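You operate a simulated robot arm through the tools that you are given. There is no shell and no other tool. Be economical: measure what you need, move in short steps, check, and stop when the job is done.

Carry out the task below with a simulated robot arm. There is one attempt and no reset: what you move stays moved.

TASK
Put the red pin from the top of the white table on top of the green block and the silver pin on the blue tag puck there.
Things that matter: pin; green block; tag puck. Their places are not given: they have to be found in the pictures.

It is judged by the outcome, as a careful person would: the job done as asked, and still so three seconds after it is handed in. It fails if anything else is knocked over, pushed out of place, dropped, spilled or broken.

THE ROBOT
A 7-joint arm with a two-finger parallel gripper, fixed in place. Base frame: the origin is at the foot of the arm, x ahead of it, y to its left, z up; the work surface is at about z = 860. Lengths are in mm, angles in rad, forces in N, time in s.
With the tool pointing down near the work surface it reaches from about 240 to 680 mm from the base axis. Its first joint turns from -1.152 to 1.152 rad. Payload 2.4 kg.
Tool frame: the origin (TCP) lies between the finger pads and is the grasp point; the fingertips stand 30 mm ahead of it; z points along the fingers, y is the line along which they close. The gripper opens to 94 mm. The fingers are 28 mm wide and 10 mm thick; the gripper's body (50 by 96 mm) begins 55 mm behind the TCP.
Orientation is that of the tool frame in the base frame, as a unit quaternion [x, y, z, w]. With the fingers straight down and closing along the base's y, the tool's x points along the base's -x, its y along +y and its z along -z.

THE INTERFACE
- The arm moves only by the tool play_rows. Its argument "series" is a list of rows, each a list of 4 numbers: the shift along the tool's x, y, z in mm, then the turn about the tool's z in rad. In form: [[x, y, z, twist], ...]. A call has 1 to 20 rows; each row is the pose to reach, as a shift and turn from the pose commanded when the call began, along the tool's axes at that moment. "jaw" is the closure, from 0 (fully open) to 1 (shut), set as the call begins (left out, the last holds). A row lasts 0.2 s, in which the tool goes at most 50 mm and 0.15 rad; a call with a longer step from one row to the next is refused whole, and so is a gripper value outside its range. A pose out of reach is approached as far as the arm can. The call stops where the force on the tool passes 40 N (or 10 N more than at its start, if that is more) or the arm is blocked; 0.2 s more then pass. The fingers move at their own pace (about 153 mm/s each) and stop on an object; they squeeze with about 23 N. The grip force told is the motor's: it shows also when the fingers shut on nothing. Time passes only in rows, and 0.2 s behind the last, so rows that repeat a pose let the fingers close. It gives the time, the measured TCP pose, the force on the tool (base axes), the opening and the grip force at its end, in the units of the frame above (readings bear some noise), and new pictures: "views" is both (left out), scene, wrist or none.
- Cameras (640 x 400 px; columns grow to the right, rows downward): "scene" is fixed at [36.7, 474.5, 1446.5]; the picture's right is [-0.76, -0.65, 0.00], its down [-0.35, 0.40, -0.85] and it looks along [0.55, -0.64, -0.53] (base axes); focal length 316 px, centre (320, 200). "wrist" rides on the gripper at [-37, 0, -58] in the tool frame; the picture's right is [0.00, -1.00, 0.00], its down [0.97, 0.00, -0.24] and it looks along [0.24, 0.00, 0.97] (tool axes); focal length 218 px, centre (320, 200).
- point_at(camera, pixels): there is no depth. For up to 12 entries [column, row, z] of the newest picture of that camera ("zoom" is the newest enlarged one), the place [x, y] in the base frame at which the ray of that pixel passes the height z, good to about 2 mm. No time passes.
- zoom(camera, box): a new picture of the part [left, top, right, bottom] of that camera's present view, enlarged. No time passes.
- finish_job(): hands the job in; it is judged then, once.

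Work in short steps. Measure before you move; look again where a grasp or a placing could have gone wrong, and mend it. You have 60 turns and 120 pictures in all, the two below and enlarged ones among them. Open the gripper and draw the arm clear of the work before you hand the job in, unless the task says otherwise; then end with one line.

The tools are called after ">>>" as name(argument=value, ...) on one line, values as JSON. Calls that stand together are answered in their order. play_rows: Moves the arm, as the interface text tells. Its arguments: {"type":"object","properties":{"series":{"type":"array","items":{"type":"array","items":{"type":"number"}}},"jaw":{"type":"number"},"views":{"type":"string","enum":["both","scene","wrist","none"]}},"required":["series"]} The other tools are called the same way: point_at (camera, pixels) gives the place at which the rays of pixels pass given heights; zoom (camera, box) takes an enlarged picture of a part of a camera's view; finish_job () hands the job in.

At the start:

```text
time_s: 0.0
tool_pos: [408.3, -35.9, 1169.9]
orientation: [0.001, 1.0, 0.0, 0.0]
contact_force: [-0.4, -0.9, -0.5]
width: 94.0
finger_force: 0.0
```

scene: 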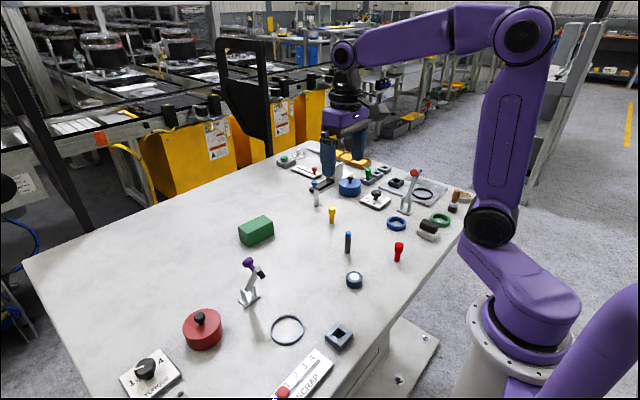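
wrist: 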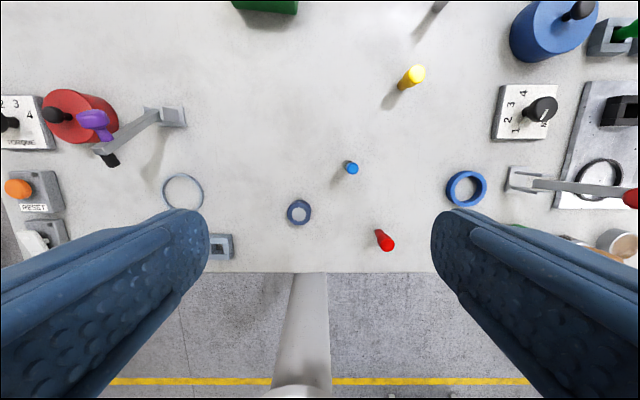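

I'll zoom into the scene to identify the pins, the green block and the tag puck.

>>> zoom(camera="scene", box=[270, 140, 480, 300])

>>> zoom(camera="wrist", box=[220, 0, 480, 270])

>>> zoom(camera="scene", box=[220, 160, 360, 260])

```text
2.50 times, centred on (375, 220) of scene
```

zoom: 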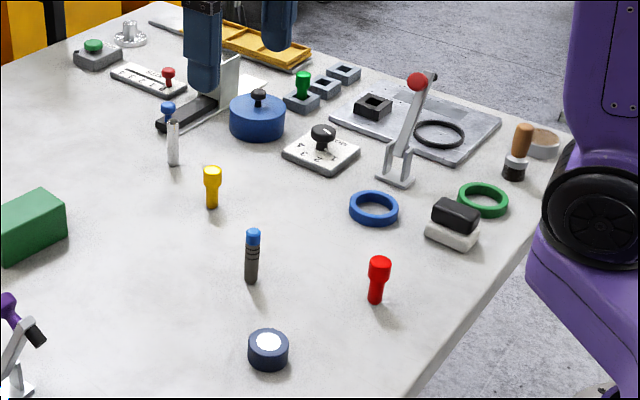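

```text
1.48 times, centred on (350, 135) of wrist
```

zoom: 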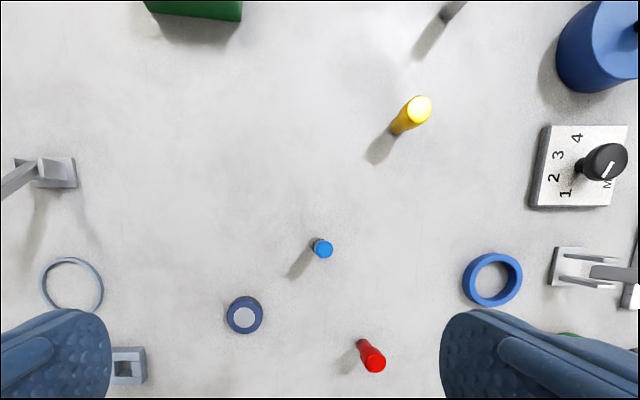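

```text
4.00 times, centred on (290, 210) of scene
```

zoom: 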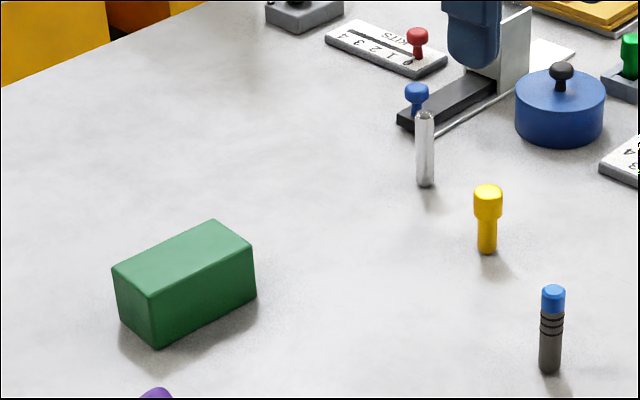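

The red pin is at scene (398,250), the silver pin at (316,190), the puck at (354,280) and the green block at (256,230). I'll get their base positions and heights.

>>> point_at(camera="zoom", pixels=[[425, 185, 860], [425, 115, 910], [425, 115, 900], [155, 347, 860], [120, 320, 860], [255, 293, 860], [150, 295, 910], [112, 268, 910], [213, 220, 910], [254, 246, 910], [408, 125, 860], [487, 252, 860]])

>>> point_at(camera="scene", pixels=[[398, 260, 860], [399.5, 245, 900], [399.5, 245, 910], [354.5, 284, 860], [355, 276, 880], [355, 276, 885], [353, 288, 860], [348, 252, 860]])

>>> point_at(camera="wrist", pixels=[[379, 232, 860], [388, 244, 900], [299, 216, 860], [299, 212, 880], [233, 8, 860], [298, 14, 860], [434, 8, 900], [353, 168, 910]])

```text
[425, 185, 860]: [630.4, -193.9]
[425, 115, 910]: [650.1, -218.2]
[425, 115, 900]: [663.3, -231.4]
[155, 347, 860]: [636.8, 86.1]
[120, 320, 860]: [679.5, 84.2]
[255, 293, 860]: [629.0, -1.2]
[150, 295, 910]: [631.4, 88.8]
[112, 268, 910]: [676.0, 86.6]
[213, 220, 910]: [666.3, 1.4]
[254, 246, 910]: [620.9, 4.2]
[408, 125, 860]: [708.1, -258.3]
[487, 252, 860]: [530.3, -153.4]
```

```text
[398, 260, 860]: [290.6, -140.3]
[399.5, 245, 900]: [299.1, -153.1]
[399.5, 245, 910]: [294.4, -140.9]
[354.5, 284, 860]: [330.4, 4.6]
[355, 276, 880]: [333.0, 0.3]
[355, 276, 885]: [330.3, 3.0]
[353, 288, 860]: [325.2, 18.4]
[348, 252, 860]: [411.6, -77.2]
```

```text
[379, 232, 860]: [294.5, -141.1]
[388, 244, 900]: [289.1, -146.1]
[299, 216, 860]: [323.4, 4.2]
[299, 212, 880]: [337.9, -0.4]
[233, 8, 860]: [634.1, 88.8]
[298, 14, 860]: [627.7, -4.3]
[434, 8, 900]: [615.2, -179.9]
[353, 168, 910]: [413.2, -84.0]
```

Estimates so far: red pin at about (293,-142), about 50 tall; silver pin at about (631,-195), about 63 tall; block top centre at about (649,45), z about 910; puck at about (330,3). Next I move above the red pin with the jaw half open and look.

>>> play_rows(series=[[20, -18, 28, 0], [39, -36, 57, 0], [58, -53, 85, 0], [78, -71, 113, 0], [97, -89, 142, 0], [116, -106, 170, 0], [116, -106, 170, 0]], jaw=0.4)

```text
time_s: 1.6
tool_pos: [291.9, -140.8, 998.9]
orientation: [0.0, 1.0, 0.0, 0.0]
contact_force: [-0.3, -0.2, -0.6]
width: 56.5
finger_force: 0.1
```

scene: 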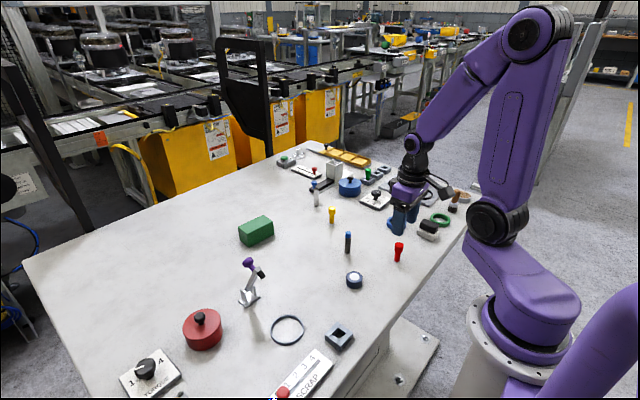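
wrist: 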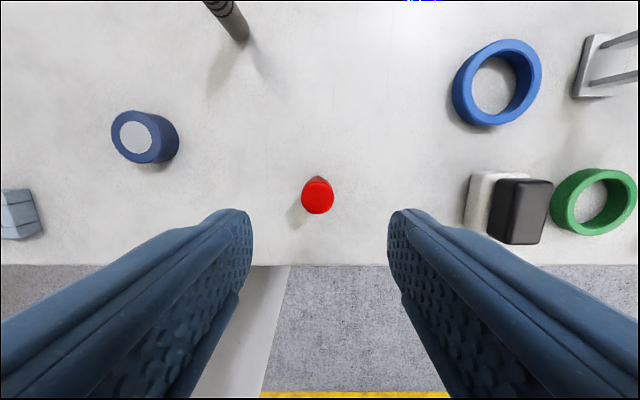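

The head of the red pin is at wrist (317,197); I measure it and the puck more closely.

>>> point_at(camera="wrist", pixels=[[317, 197, 910], [317, 199, 912], [318, 178, 890], [301, 197, 905], [334, 197, 905], [136, 136, 880], [136, 136, 885], [145, 162, 860], [178, 145, 860]])

>>> zoom(camera="scene", box=[340, 230, 420, 290])

```text
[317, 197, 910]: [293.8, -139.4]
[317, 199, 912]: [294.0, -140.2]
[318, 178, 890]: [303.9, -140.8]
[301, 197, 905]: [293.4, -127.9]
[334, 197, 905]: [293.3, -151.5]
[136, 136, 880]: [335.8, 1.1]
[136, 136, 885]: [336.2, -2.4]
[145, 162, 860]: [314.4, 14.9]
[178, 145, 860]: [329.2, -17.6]
```

```text
6.67 times, centred on (380, 260) of scene
```

zoom: 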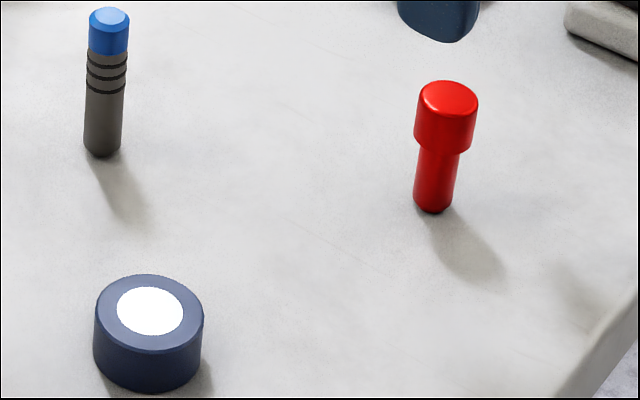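

>>> point_at(camera="zoom", pixels=[[449, 97, 910], [449, 97, 915], [449, 97, 920], [434, 205, 860], [435, 155, 885], [150, 311, 880], [150, 311, 885], [150, 311, 890], [150, 360, 860]])

```text
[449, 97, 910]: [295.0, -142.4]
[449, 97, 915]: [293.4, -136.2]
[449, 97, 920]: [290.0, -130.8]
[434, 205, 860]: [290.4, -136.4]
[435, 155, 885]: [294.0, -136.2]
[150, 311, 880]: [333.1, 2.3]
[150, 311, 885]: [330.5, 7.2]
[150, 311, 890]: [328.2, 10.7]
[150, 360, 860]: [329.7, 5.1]
```

The red pin is at about (294,-140), top about 912, head from about 887. I lower to TCP z 897 around the head.

>>> play_rows(series=[[-2, 1, 30, 0], [-2, 1, 60, 0], [-2, 1, 85, 0], [-2, 1, 102, 0], [-2, 1, 102, 0]], views="wrist")

>>> play_rows(series=[[0, 0, 0, 0], [0, 0, 0, 0], [0, 0, 0, 0]], jaw=1)

```text
time_s: 2.8
tool_pos: [294.8, -140.5, 895.9]
orientation: [0.0, 1.0, 0.0, 0.0]
contact_force: [0.1, -0.6, 0.1]
width: 56.1
finger_force: 0.0
```

wrist: 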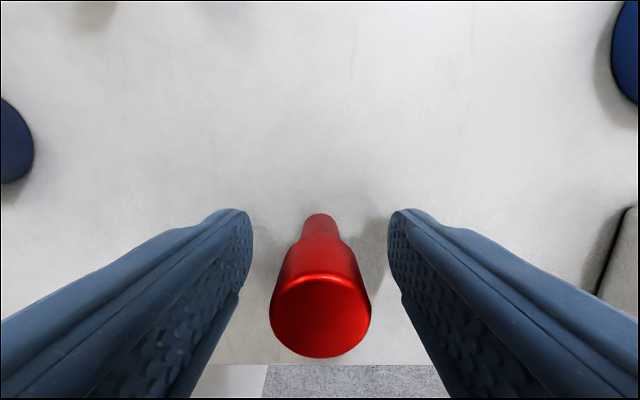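

```text
time_s: 3.6
tool_pos: [294.6, -139.7, 897.3]
orientation: [0.0, 1.0, 0.0, 0.0]
contact_force: [0.2, -0.2, -0.6]
width: 21.7
finger_force: 22.7
```

scene: 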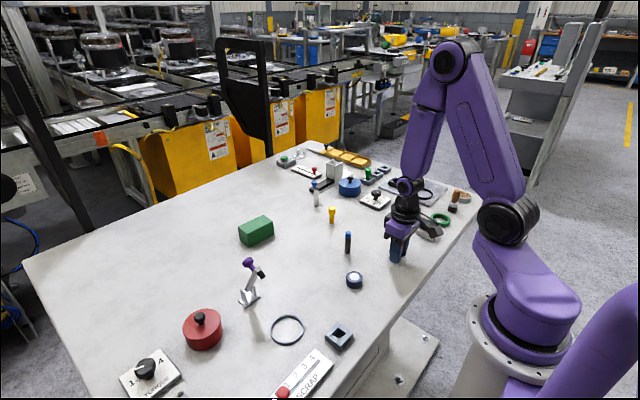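
wrist: 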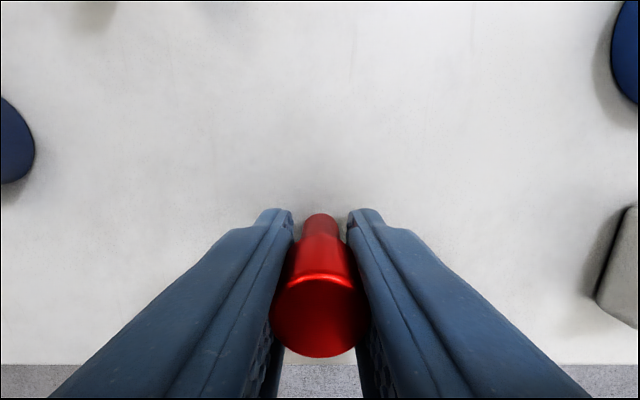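

Gripped (width 21.7). I lift straight 160 and carry it over the block.

>>> play_rows(series=[[0, 0, -40, 0], [0, 0, -80, 0], [0, 0, -120, 0], [0, 0, -160, 0], [-35, 18, -160, 0], [-70, 37, -160, 0], [-106, 55, -160, 0], [-142, 74, -160, 0], [-177, 92, -160, 0], [-213, 111, -160, 0], [-248, 129, -160, 0], [-284, 148, -160, 0], [-320, 167, -160, 0], [-355, 185, -160, 0], [-355, 185, -160, 0]])

```text
time_s: 6.8
tool_pos: [649.1, 46.0, 1056.5]
orientation: [-0.001, 1.0, 0.0, 0.0]
contact_force: [-0.2, -0.7, -0.2]
width: 21.4
finger_force: 22.9
```

scene: 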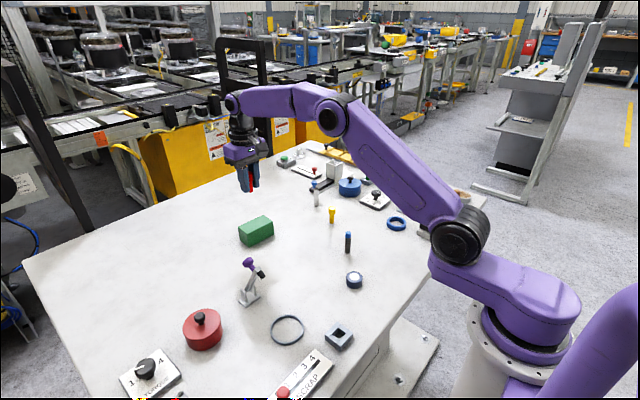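
wrist: 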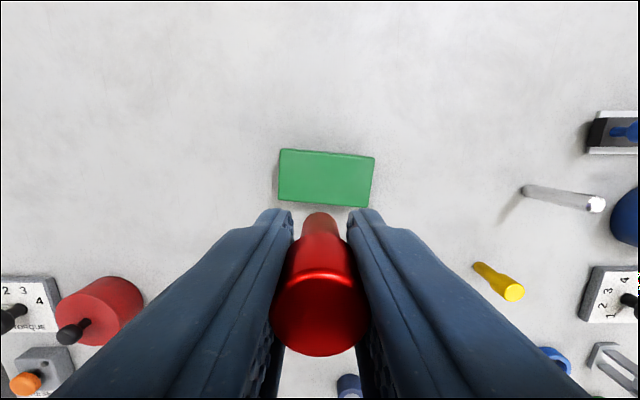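

The block is clear in the wrist view, centre about (326,178). I measure its top corners, plus the silver pin and its neighbours.

>>> point_at(camera="wrist", pixels=[[281, 149, 910], [375, 157, 910], [368, 207, 910], [279, 199, 910], [327, 178, 910], [327, 178, 905], [597, 204, 922], [597, 204, 926], [526, 191, 860], [590, 150, 860]])

>>> zoom(camera="scene", box=[230, 160, 350, 250])

```text
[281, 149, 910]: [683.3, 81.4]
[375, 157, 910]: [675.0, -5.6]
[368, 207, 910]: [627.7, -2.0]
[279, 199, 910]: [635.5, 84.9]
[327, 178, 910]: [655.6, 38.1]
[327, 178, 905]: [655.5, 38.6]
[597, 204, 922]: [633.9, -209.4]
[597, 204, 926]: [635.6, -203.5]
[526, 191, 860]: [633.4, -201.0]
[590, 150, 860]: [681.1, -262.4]
```

```text
4.44 times, centred on (290, 205) of scene
```

zoom: 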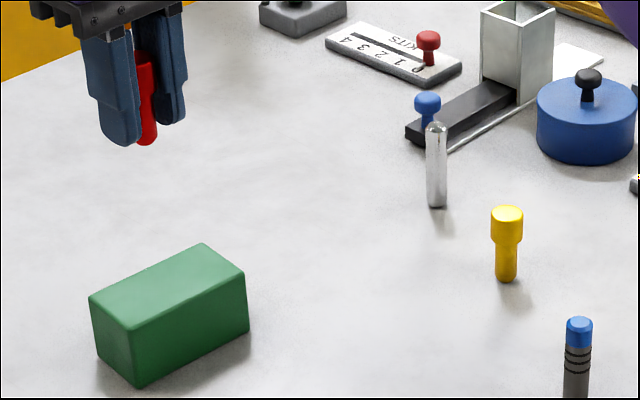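

I pin down the block's top height by matching scene-view corners, vertical edges especially.

>>> point_at(camera="zoom", pixels=[[90, 297, 905], [90, 297, 910], [204, 243, 905], [245, 273, 905], [130, 329, 905], [130, 329, 910], [137, 388, 860], [249, 333, 860], [97, 352, 860], [245, 273, 910], [436, 204, 860], [436, 126, 922]])

```text
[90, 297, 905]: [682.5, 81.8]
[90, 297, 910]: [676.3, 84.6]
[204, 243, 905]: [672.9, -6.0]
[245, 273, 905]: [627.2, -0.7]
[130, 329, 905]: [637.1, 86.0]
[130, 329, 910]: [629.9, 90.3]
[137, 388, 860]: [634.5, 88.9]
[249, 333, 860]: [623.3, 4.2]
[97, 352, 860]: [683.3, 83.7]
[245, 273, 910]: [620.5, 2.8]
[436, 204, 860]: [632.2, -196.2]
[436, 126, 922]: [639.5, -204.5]
```

At z=905 the two views agree: block top is at 905, centre about (655,40). I descend to about 3 mm above contact.

>>> play_rows(series=[[-6, -6, 30, 0], [-6, -6, 60, 0], [-6, -6, 90, 0], [-6, -6, 105, 0], [-6, -6, 111, 0], [-6, -6, 111, 0]], views="wrist")

>>> zoom(camera="scene", box=[220, 180, 300, 250])

```text
time_s: 8.2
tool_pos: [656.1, 39.0, 947.3]
orientation: [0.0, 1.0, 0.001, 0.001]
contact_force: [-1.3, 0.3, 7.5]
width: 21.4
finger_force: 23.0
```

wrist: 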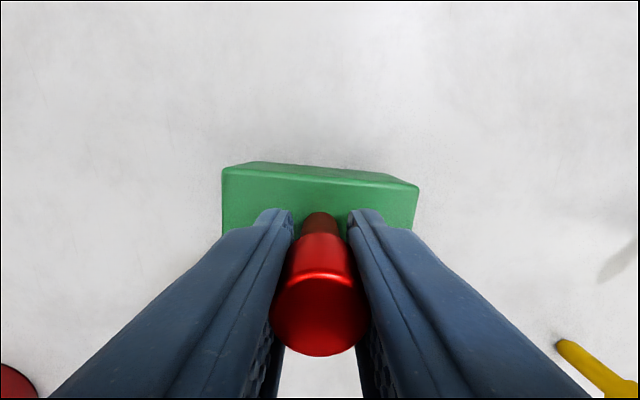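

```text
5.71 times, centred on (260, 215) of scene
```

zoom: 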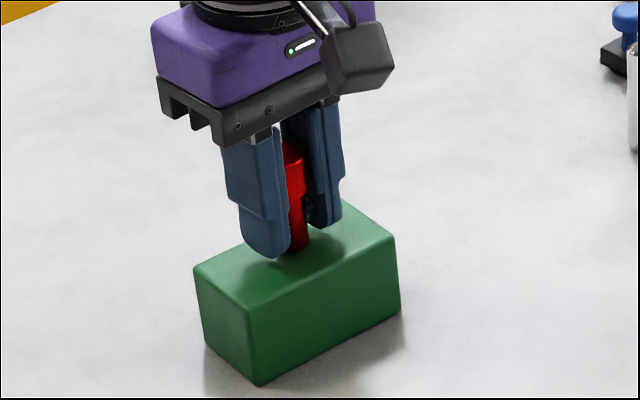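

The pin already touches the block (7.5 N upward). I open the fingers in place, then look.

>>> play_rows(series=[[0, 0, 0, 0], [0, 0, 0, 0], [0, 0, 0, 0]], jaw=0.5, views="wrist")

```text
time_s: 9.0
tool_pos: [655.8, 39.4, 947.1]
orientation: [0.0, 1.0, -0.001, 0.0]
contact_force: [0.2, 0.1, -0.1]
width: 46.8
finger_force: 0.0
```

wrist: 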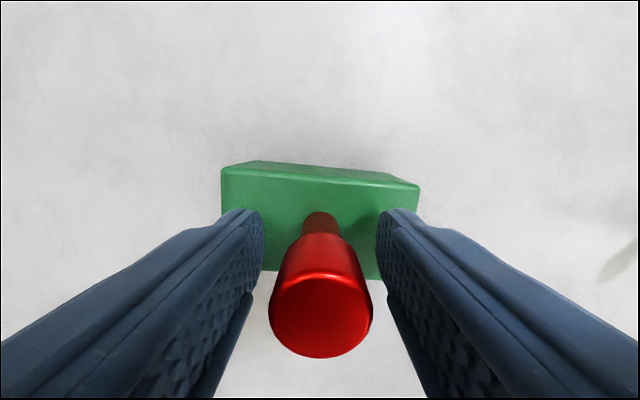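

The red pin stands alone. I rise straight up and move above the silver pin at about (633,-200).

>>> play_rows(series=[[0, 0, -20, 0], [0, 0, -50, 0], [0, 0, -85, 0], [0, 0, -115, 0], [4, -40, -115, 0], [8, -80, -115, 0], [12, -120, -115, 0], [16, -160, -115, 0], [20, -200, -115, 0], [23, -239, -115, 0], [23, -239, -115, 0]])

```text
time_s: 11.4
tool_pos: [630.4, -200.1, 1062.5]
orientation: [0.0, 1.0, 0.0, 0.0]
contact_force: [-0.8, -0.4, -0.1]
width: 46.8
finger_force: 0.1
```

scene: 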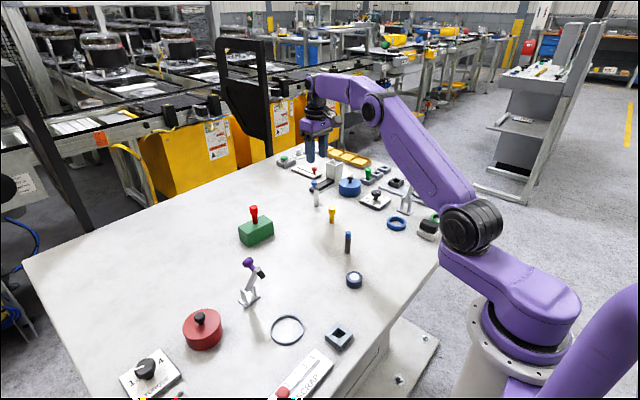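
wrist: 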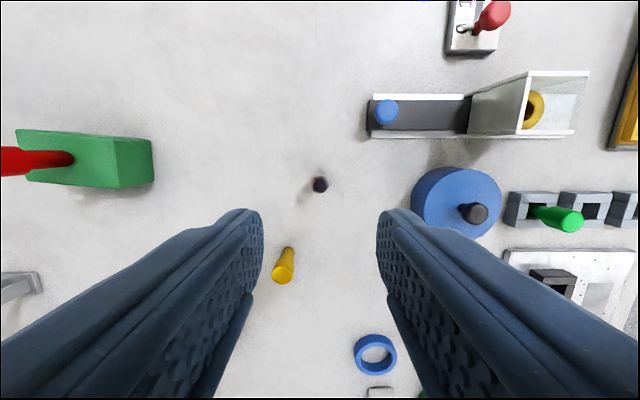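

The silver pin is at wrist (320,184). I measure it along with the nearby blue canister and rail, which the fingers must clear.

>>> point_at(camera="wrist", pixels=[[320, 185, 920], [320, 185, 924], [318, 186, 860], [412, 195, 860], [412, 190, 890], [366, 135, 860], [283, 275, 900]])

>>> zoom(camera="wrist", box=[280, 160, 360, 210])

>>> zoom(camera="scene", box=[290, 130, 370, 230])

```text
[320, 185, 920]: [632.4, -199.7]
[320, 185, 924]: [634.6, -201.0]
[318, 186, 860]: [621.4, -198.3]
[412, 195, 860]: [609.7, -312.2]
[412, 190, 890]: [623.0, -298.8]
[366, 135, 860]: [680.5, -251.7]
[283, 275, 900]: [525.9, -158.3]
```

```text
8.00 times, centred on (320, 185) of wrist
```

zoom: 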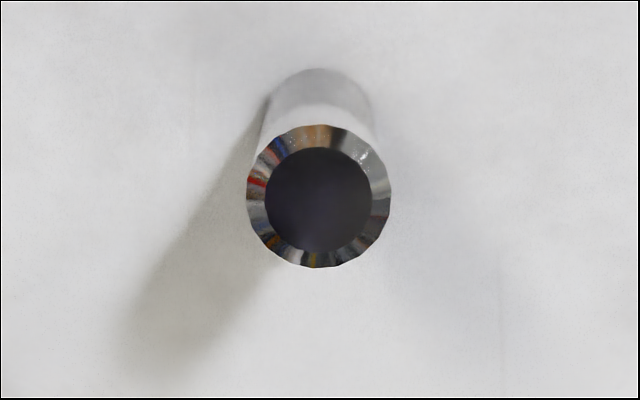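

```text
4.00 times, centred on (330, 180) of scene
```

zoom: 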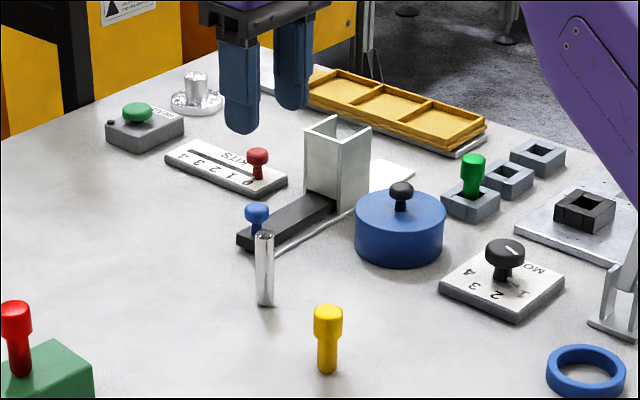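

Clearance is fine. I lower to TCP z about 900 around the silver pin (633,-200).

>>> play_rows(series=[[-2, 0, 40, 0], [-2, 0, 80, 0], [-2, 0, 120, 0], [-2, 0, 150, 0], [-2, 0, 162, 0], [-2, 0, 162, 0]], views="wrist")

>>> play_rows(series=[[0, 0, 0, 0], [0, 0, 0, 0], [0, 0, 0, 0]], jaw=1)

```text
time_s: 12.8
tool_pos: [634.1, -200.2, 898.8]
orientation: [0.0, 1.0, 0.001, 0.0]
contact_force: [0.4, -0.2, 1.0]
width: 47.0
finger_force: 0.0
```

wrist: 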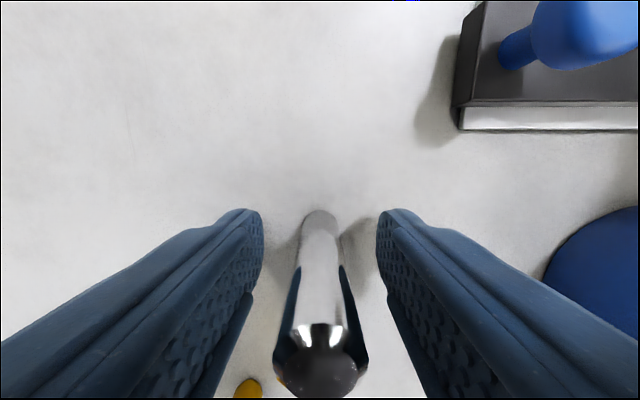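

```text
time_s: 13.6
tool_pos: [633.6, -200.3, 899.1]
orientation: [0.0, 1.0, 0.0, -0.001]
contact_force: [0.0, -0.5, -0.7]
width: 15.3
finger_force: 22.8
```

scene: 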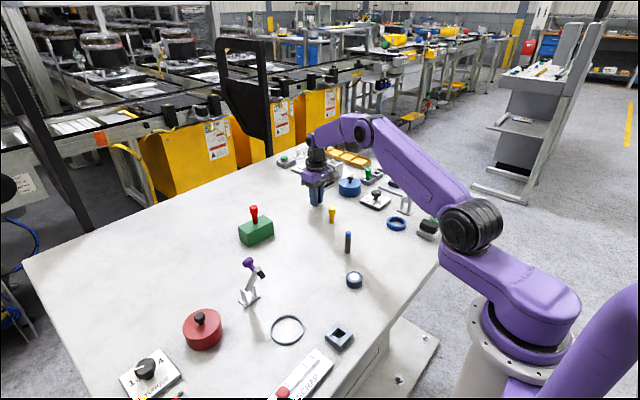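
wrist: 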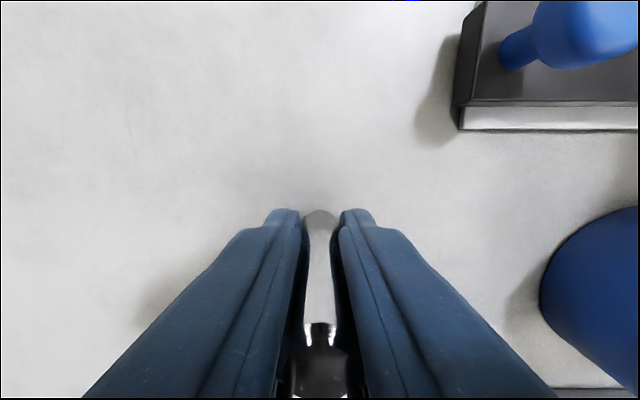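

Gripped (15.3). I lift 140 and carry it over the puck at about (333,1).

>>> play_rows(series=[[0, 0, -35, 0], [0, 0, -70, 0], [0, 0, -105, 0], [0, 0, -140, 0], [30, 20, -140, 0], [60, 40, -140, 0], [90, 60, -140, 0], [120, 80, -140, 0], [150, 100, -140, 0], [180, 120, -140, 0], [210, 140, -140, 0], [240, 160, -140, 0], [270, 180, -140, 0], [300, 201, -140, 0], [300, 201, -140, 0]])

```text
time_s: 16.8
tool_pos: [333.5, 0.6, 1040.8]
orientation: [0.0, 1.0, 0.0, 0.0]
contact_force: [-1.0, -0.6, -1.5]
width: 15.1
finger_force: 22.6
```

scene: 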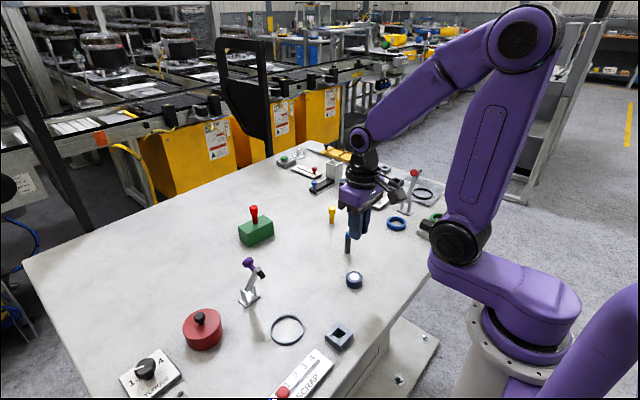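
wrist: 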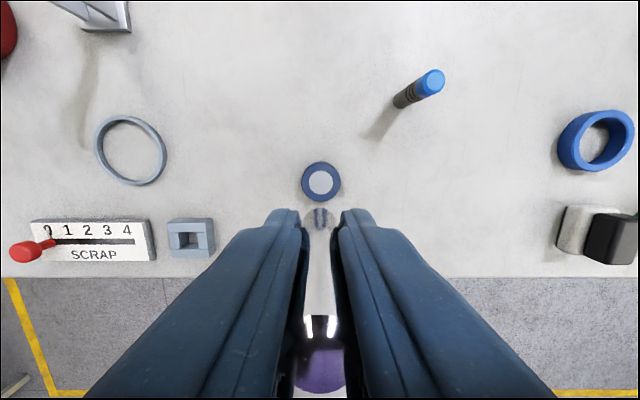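

>>> zoom(camera="wrist", box=[280, 145, 360, 235])

>>> point_at(camera="wrist", pixels=[[320.5, 182.5, 880], [320.5, 182.5, 885], [320.5, 162, 860], [320.5, 202, 880], [301.5, 181, 882], [341, 181, 882]])

```text
4.44 times, centred on (320, 190) of wrist
```

zoom: 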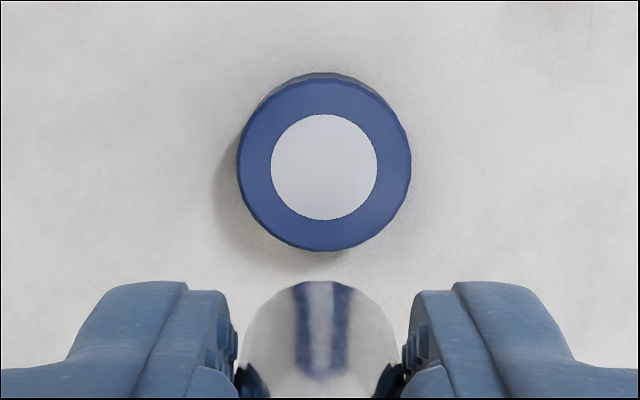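

```text
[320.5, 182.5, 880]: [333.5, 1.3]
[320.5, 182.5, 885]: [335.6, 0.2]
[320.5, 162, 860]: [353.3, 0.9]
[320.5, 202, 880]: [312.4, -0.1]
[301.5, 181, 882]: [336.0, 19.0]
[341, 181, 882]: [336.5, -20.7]
```

The puck centre is at about (334,0.5), under the tool. I lower to a few mm above its top (about 882) and check the gap.

>>> play_rows(series=[[0, 0, 35, 0], [0, 0, 70, 0], [0, 0, 95, 0], [0, 0, 108, 0], [0, 0, 113, 0], [0, 0, 113, 0]], views="wrist")

>>> zoom(camera="scene", box=[320, 230, 390, 300])

```text
time_s: 18.2
tool_pos: [334.4, 1.3, 927.1]
orientation: [0.0, 1.0, -0.001, 0.0]
contact_force: [-0.5, -0.1, -0.7]
width: 15.3
finger_force: 23.1
```

wrist: 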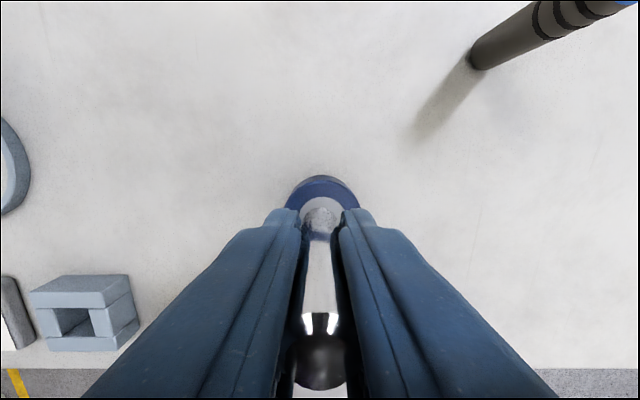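

```text
5.71 times, centred on (355, 265) of scene
```

zoom: 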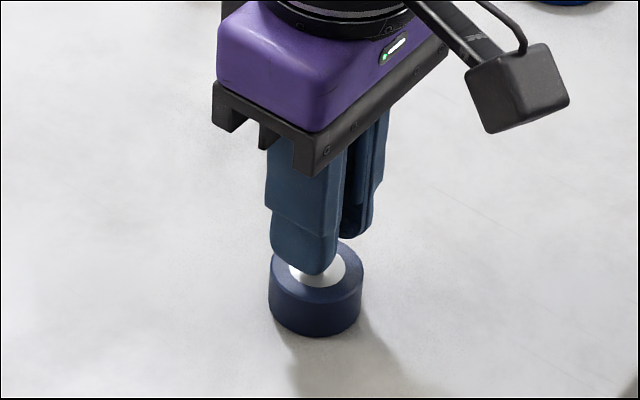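

No contact yet and the pin is centred. I lower in 1 mm steps, 3 mm in all.

>>> play_rows(series=[[0, 0, 1, 0], [0, 0, 2, 0], [0, 0, 3, 0], [0, 0, 3, 0]], views="none")

```text
time_s: 19.2
tool_pos: [333.6, 0.8, 922.6]
orientation: [-0.001, 1.0, 0.0, 0.0]
contact_force: [0.5, -0.8, -0.9]
width: 15.2
finger_force: 23.6
```

>>> play_rows(series=[[0, 0, 0.7, 0], [0, 0, 1.3, 0], [0, 0, 1.3, 0]], views="none")

```text
time_s: 20.0
tool_pos: [333.6, 1.2, 922.2]
orientation: [0.0, 1.0, 0.0, 0.0]
contact_force: [-1.6, -0.3, 4.8]
width: 15.1
finger_force: 22.7
```

Contact (4.8 N upward). I open the fingers in place.

>>> play_rows(series=[[0, 0, 0, 0], [0, 0, 0, 0], [0, 0, 0, 0]], jaw=0.5)

```text
time_s: 20.8
tool_pos: [334.0, 0.2, 922.1]
orientation: [0.0, 1.0, 0.0, 0.0]
contact_force: [0.1, -0.1, -0.9]
width: 46.8
finger_force: 0.1
```

scene: 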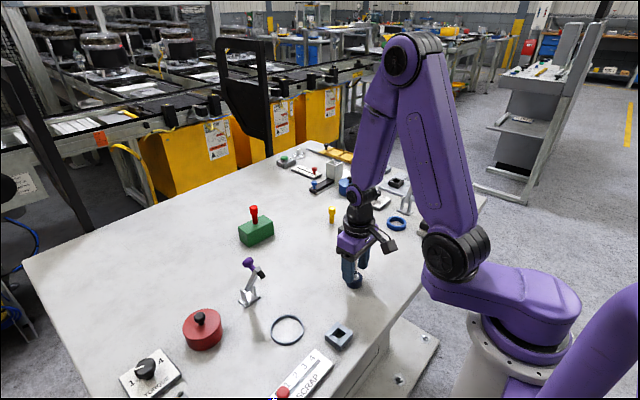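
wrist: 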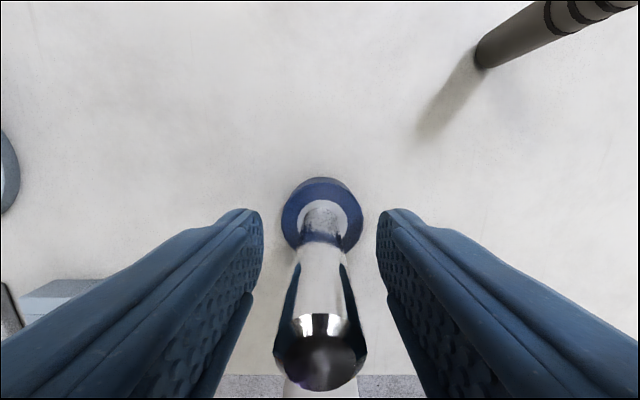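

The silver pin stands centred on the puck. I retract straight up and fully open.

>>> play_rows(series=[[0, 0, -20, 0], [0, 0, -50, 0], [0, 0, -90, 0], [0, 0, -135, 0], [0, 0, -180, 0], [0, 0, -220, 0], [0, 0, -220, 0]])

>>> play_rows(series=[[0, -40, 0, 0], [0, -80, 0, 0], [0, -80, 0, 0]], jaw=0, views="scene")

>>> zoom(camera="scene", box=[220, 180, 420, 300])

```text
time_s: 22.4
tool_pos: [334.5, 0.6, 1141.8]
orientation: [0.001, 1.0, 0.0, 0.0]
contact_force: [-0.2, 0.1, -0.7]
width: 47.1
finger_force: 0.0
```

scene: 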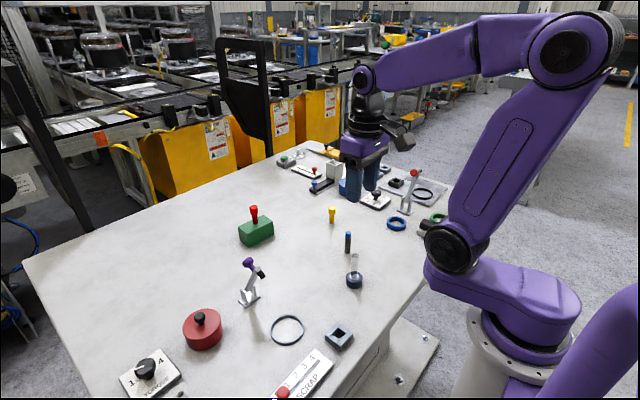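
wrist: 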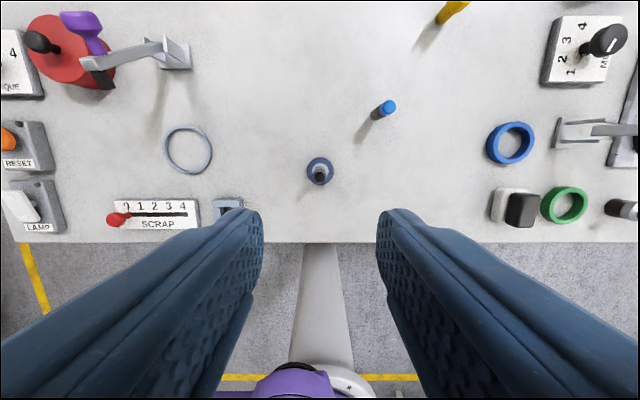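

```text
time_s: 23.2
tool_pos: [334.7, -81.1, 1140.9]
orientation: [0.0, 1.0, 0.0, 0.0]
contact_force: [0.2, 0.3, -0.9]
width: 94.0
finger_force: 0.1
```

scene: 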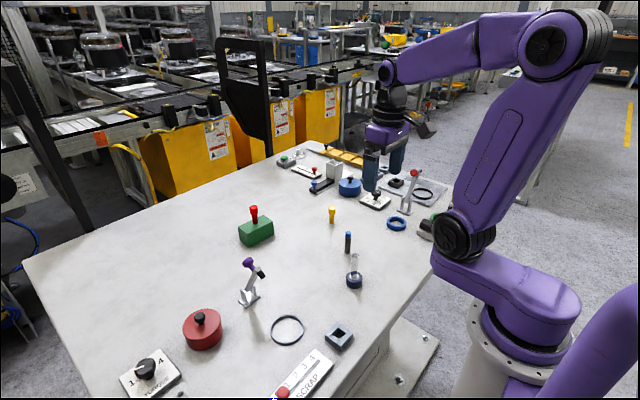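

```text
3.20 times, centred on (320, 240) of scene
```

zoom: 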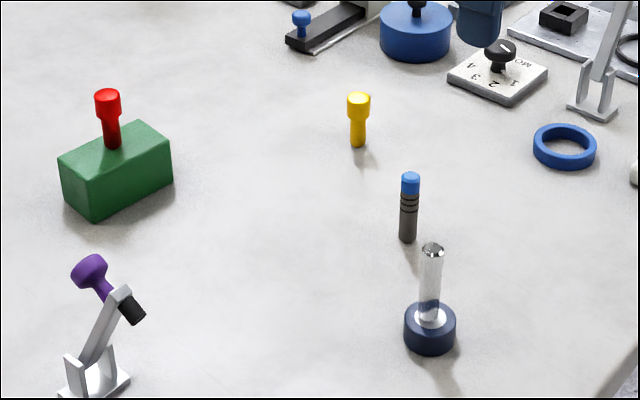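

Both pins stand upright where they were asked for, nothing else has moved, and the arm is clear with the gripper open, so I hand the job in.

>>> finish_job()

```text
The job is handed in.
```

The red pin is standing on the green block and the silver pin on the blue tag puck; the gripper is open, the arm is clear, and the job is handed in.
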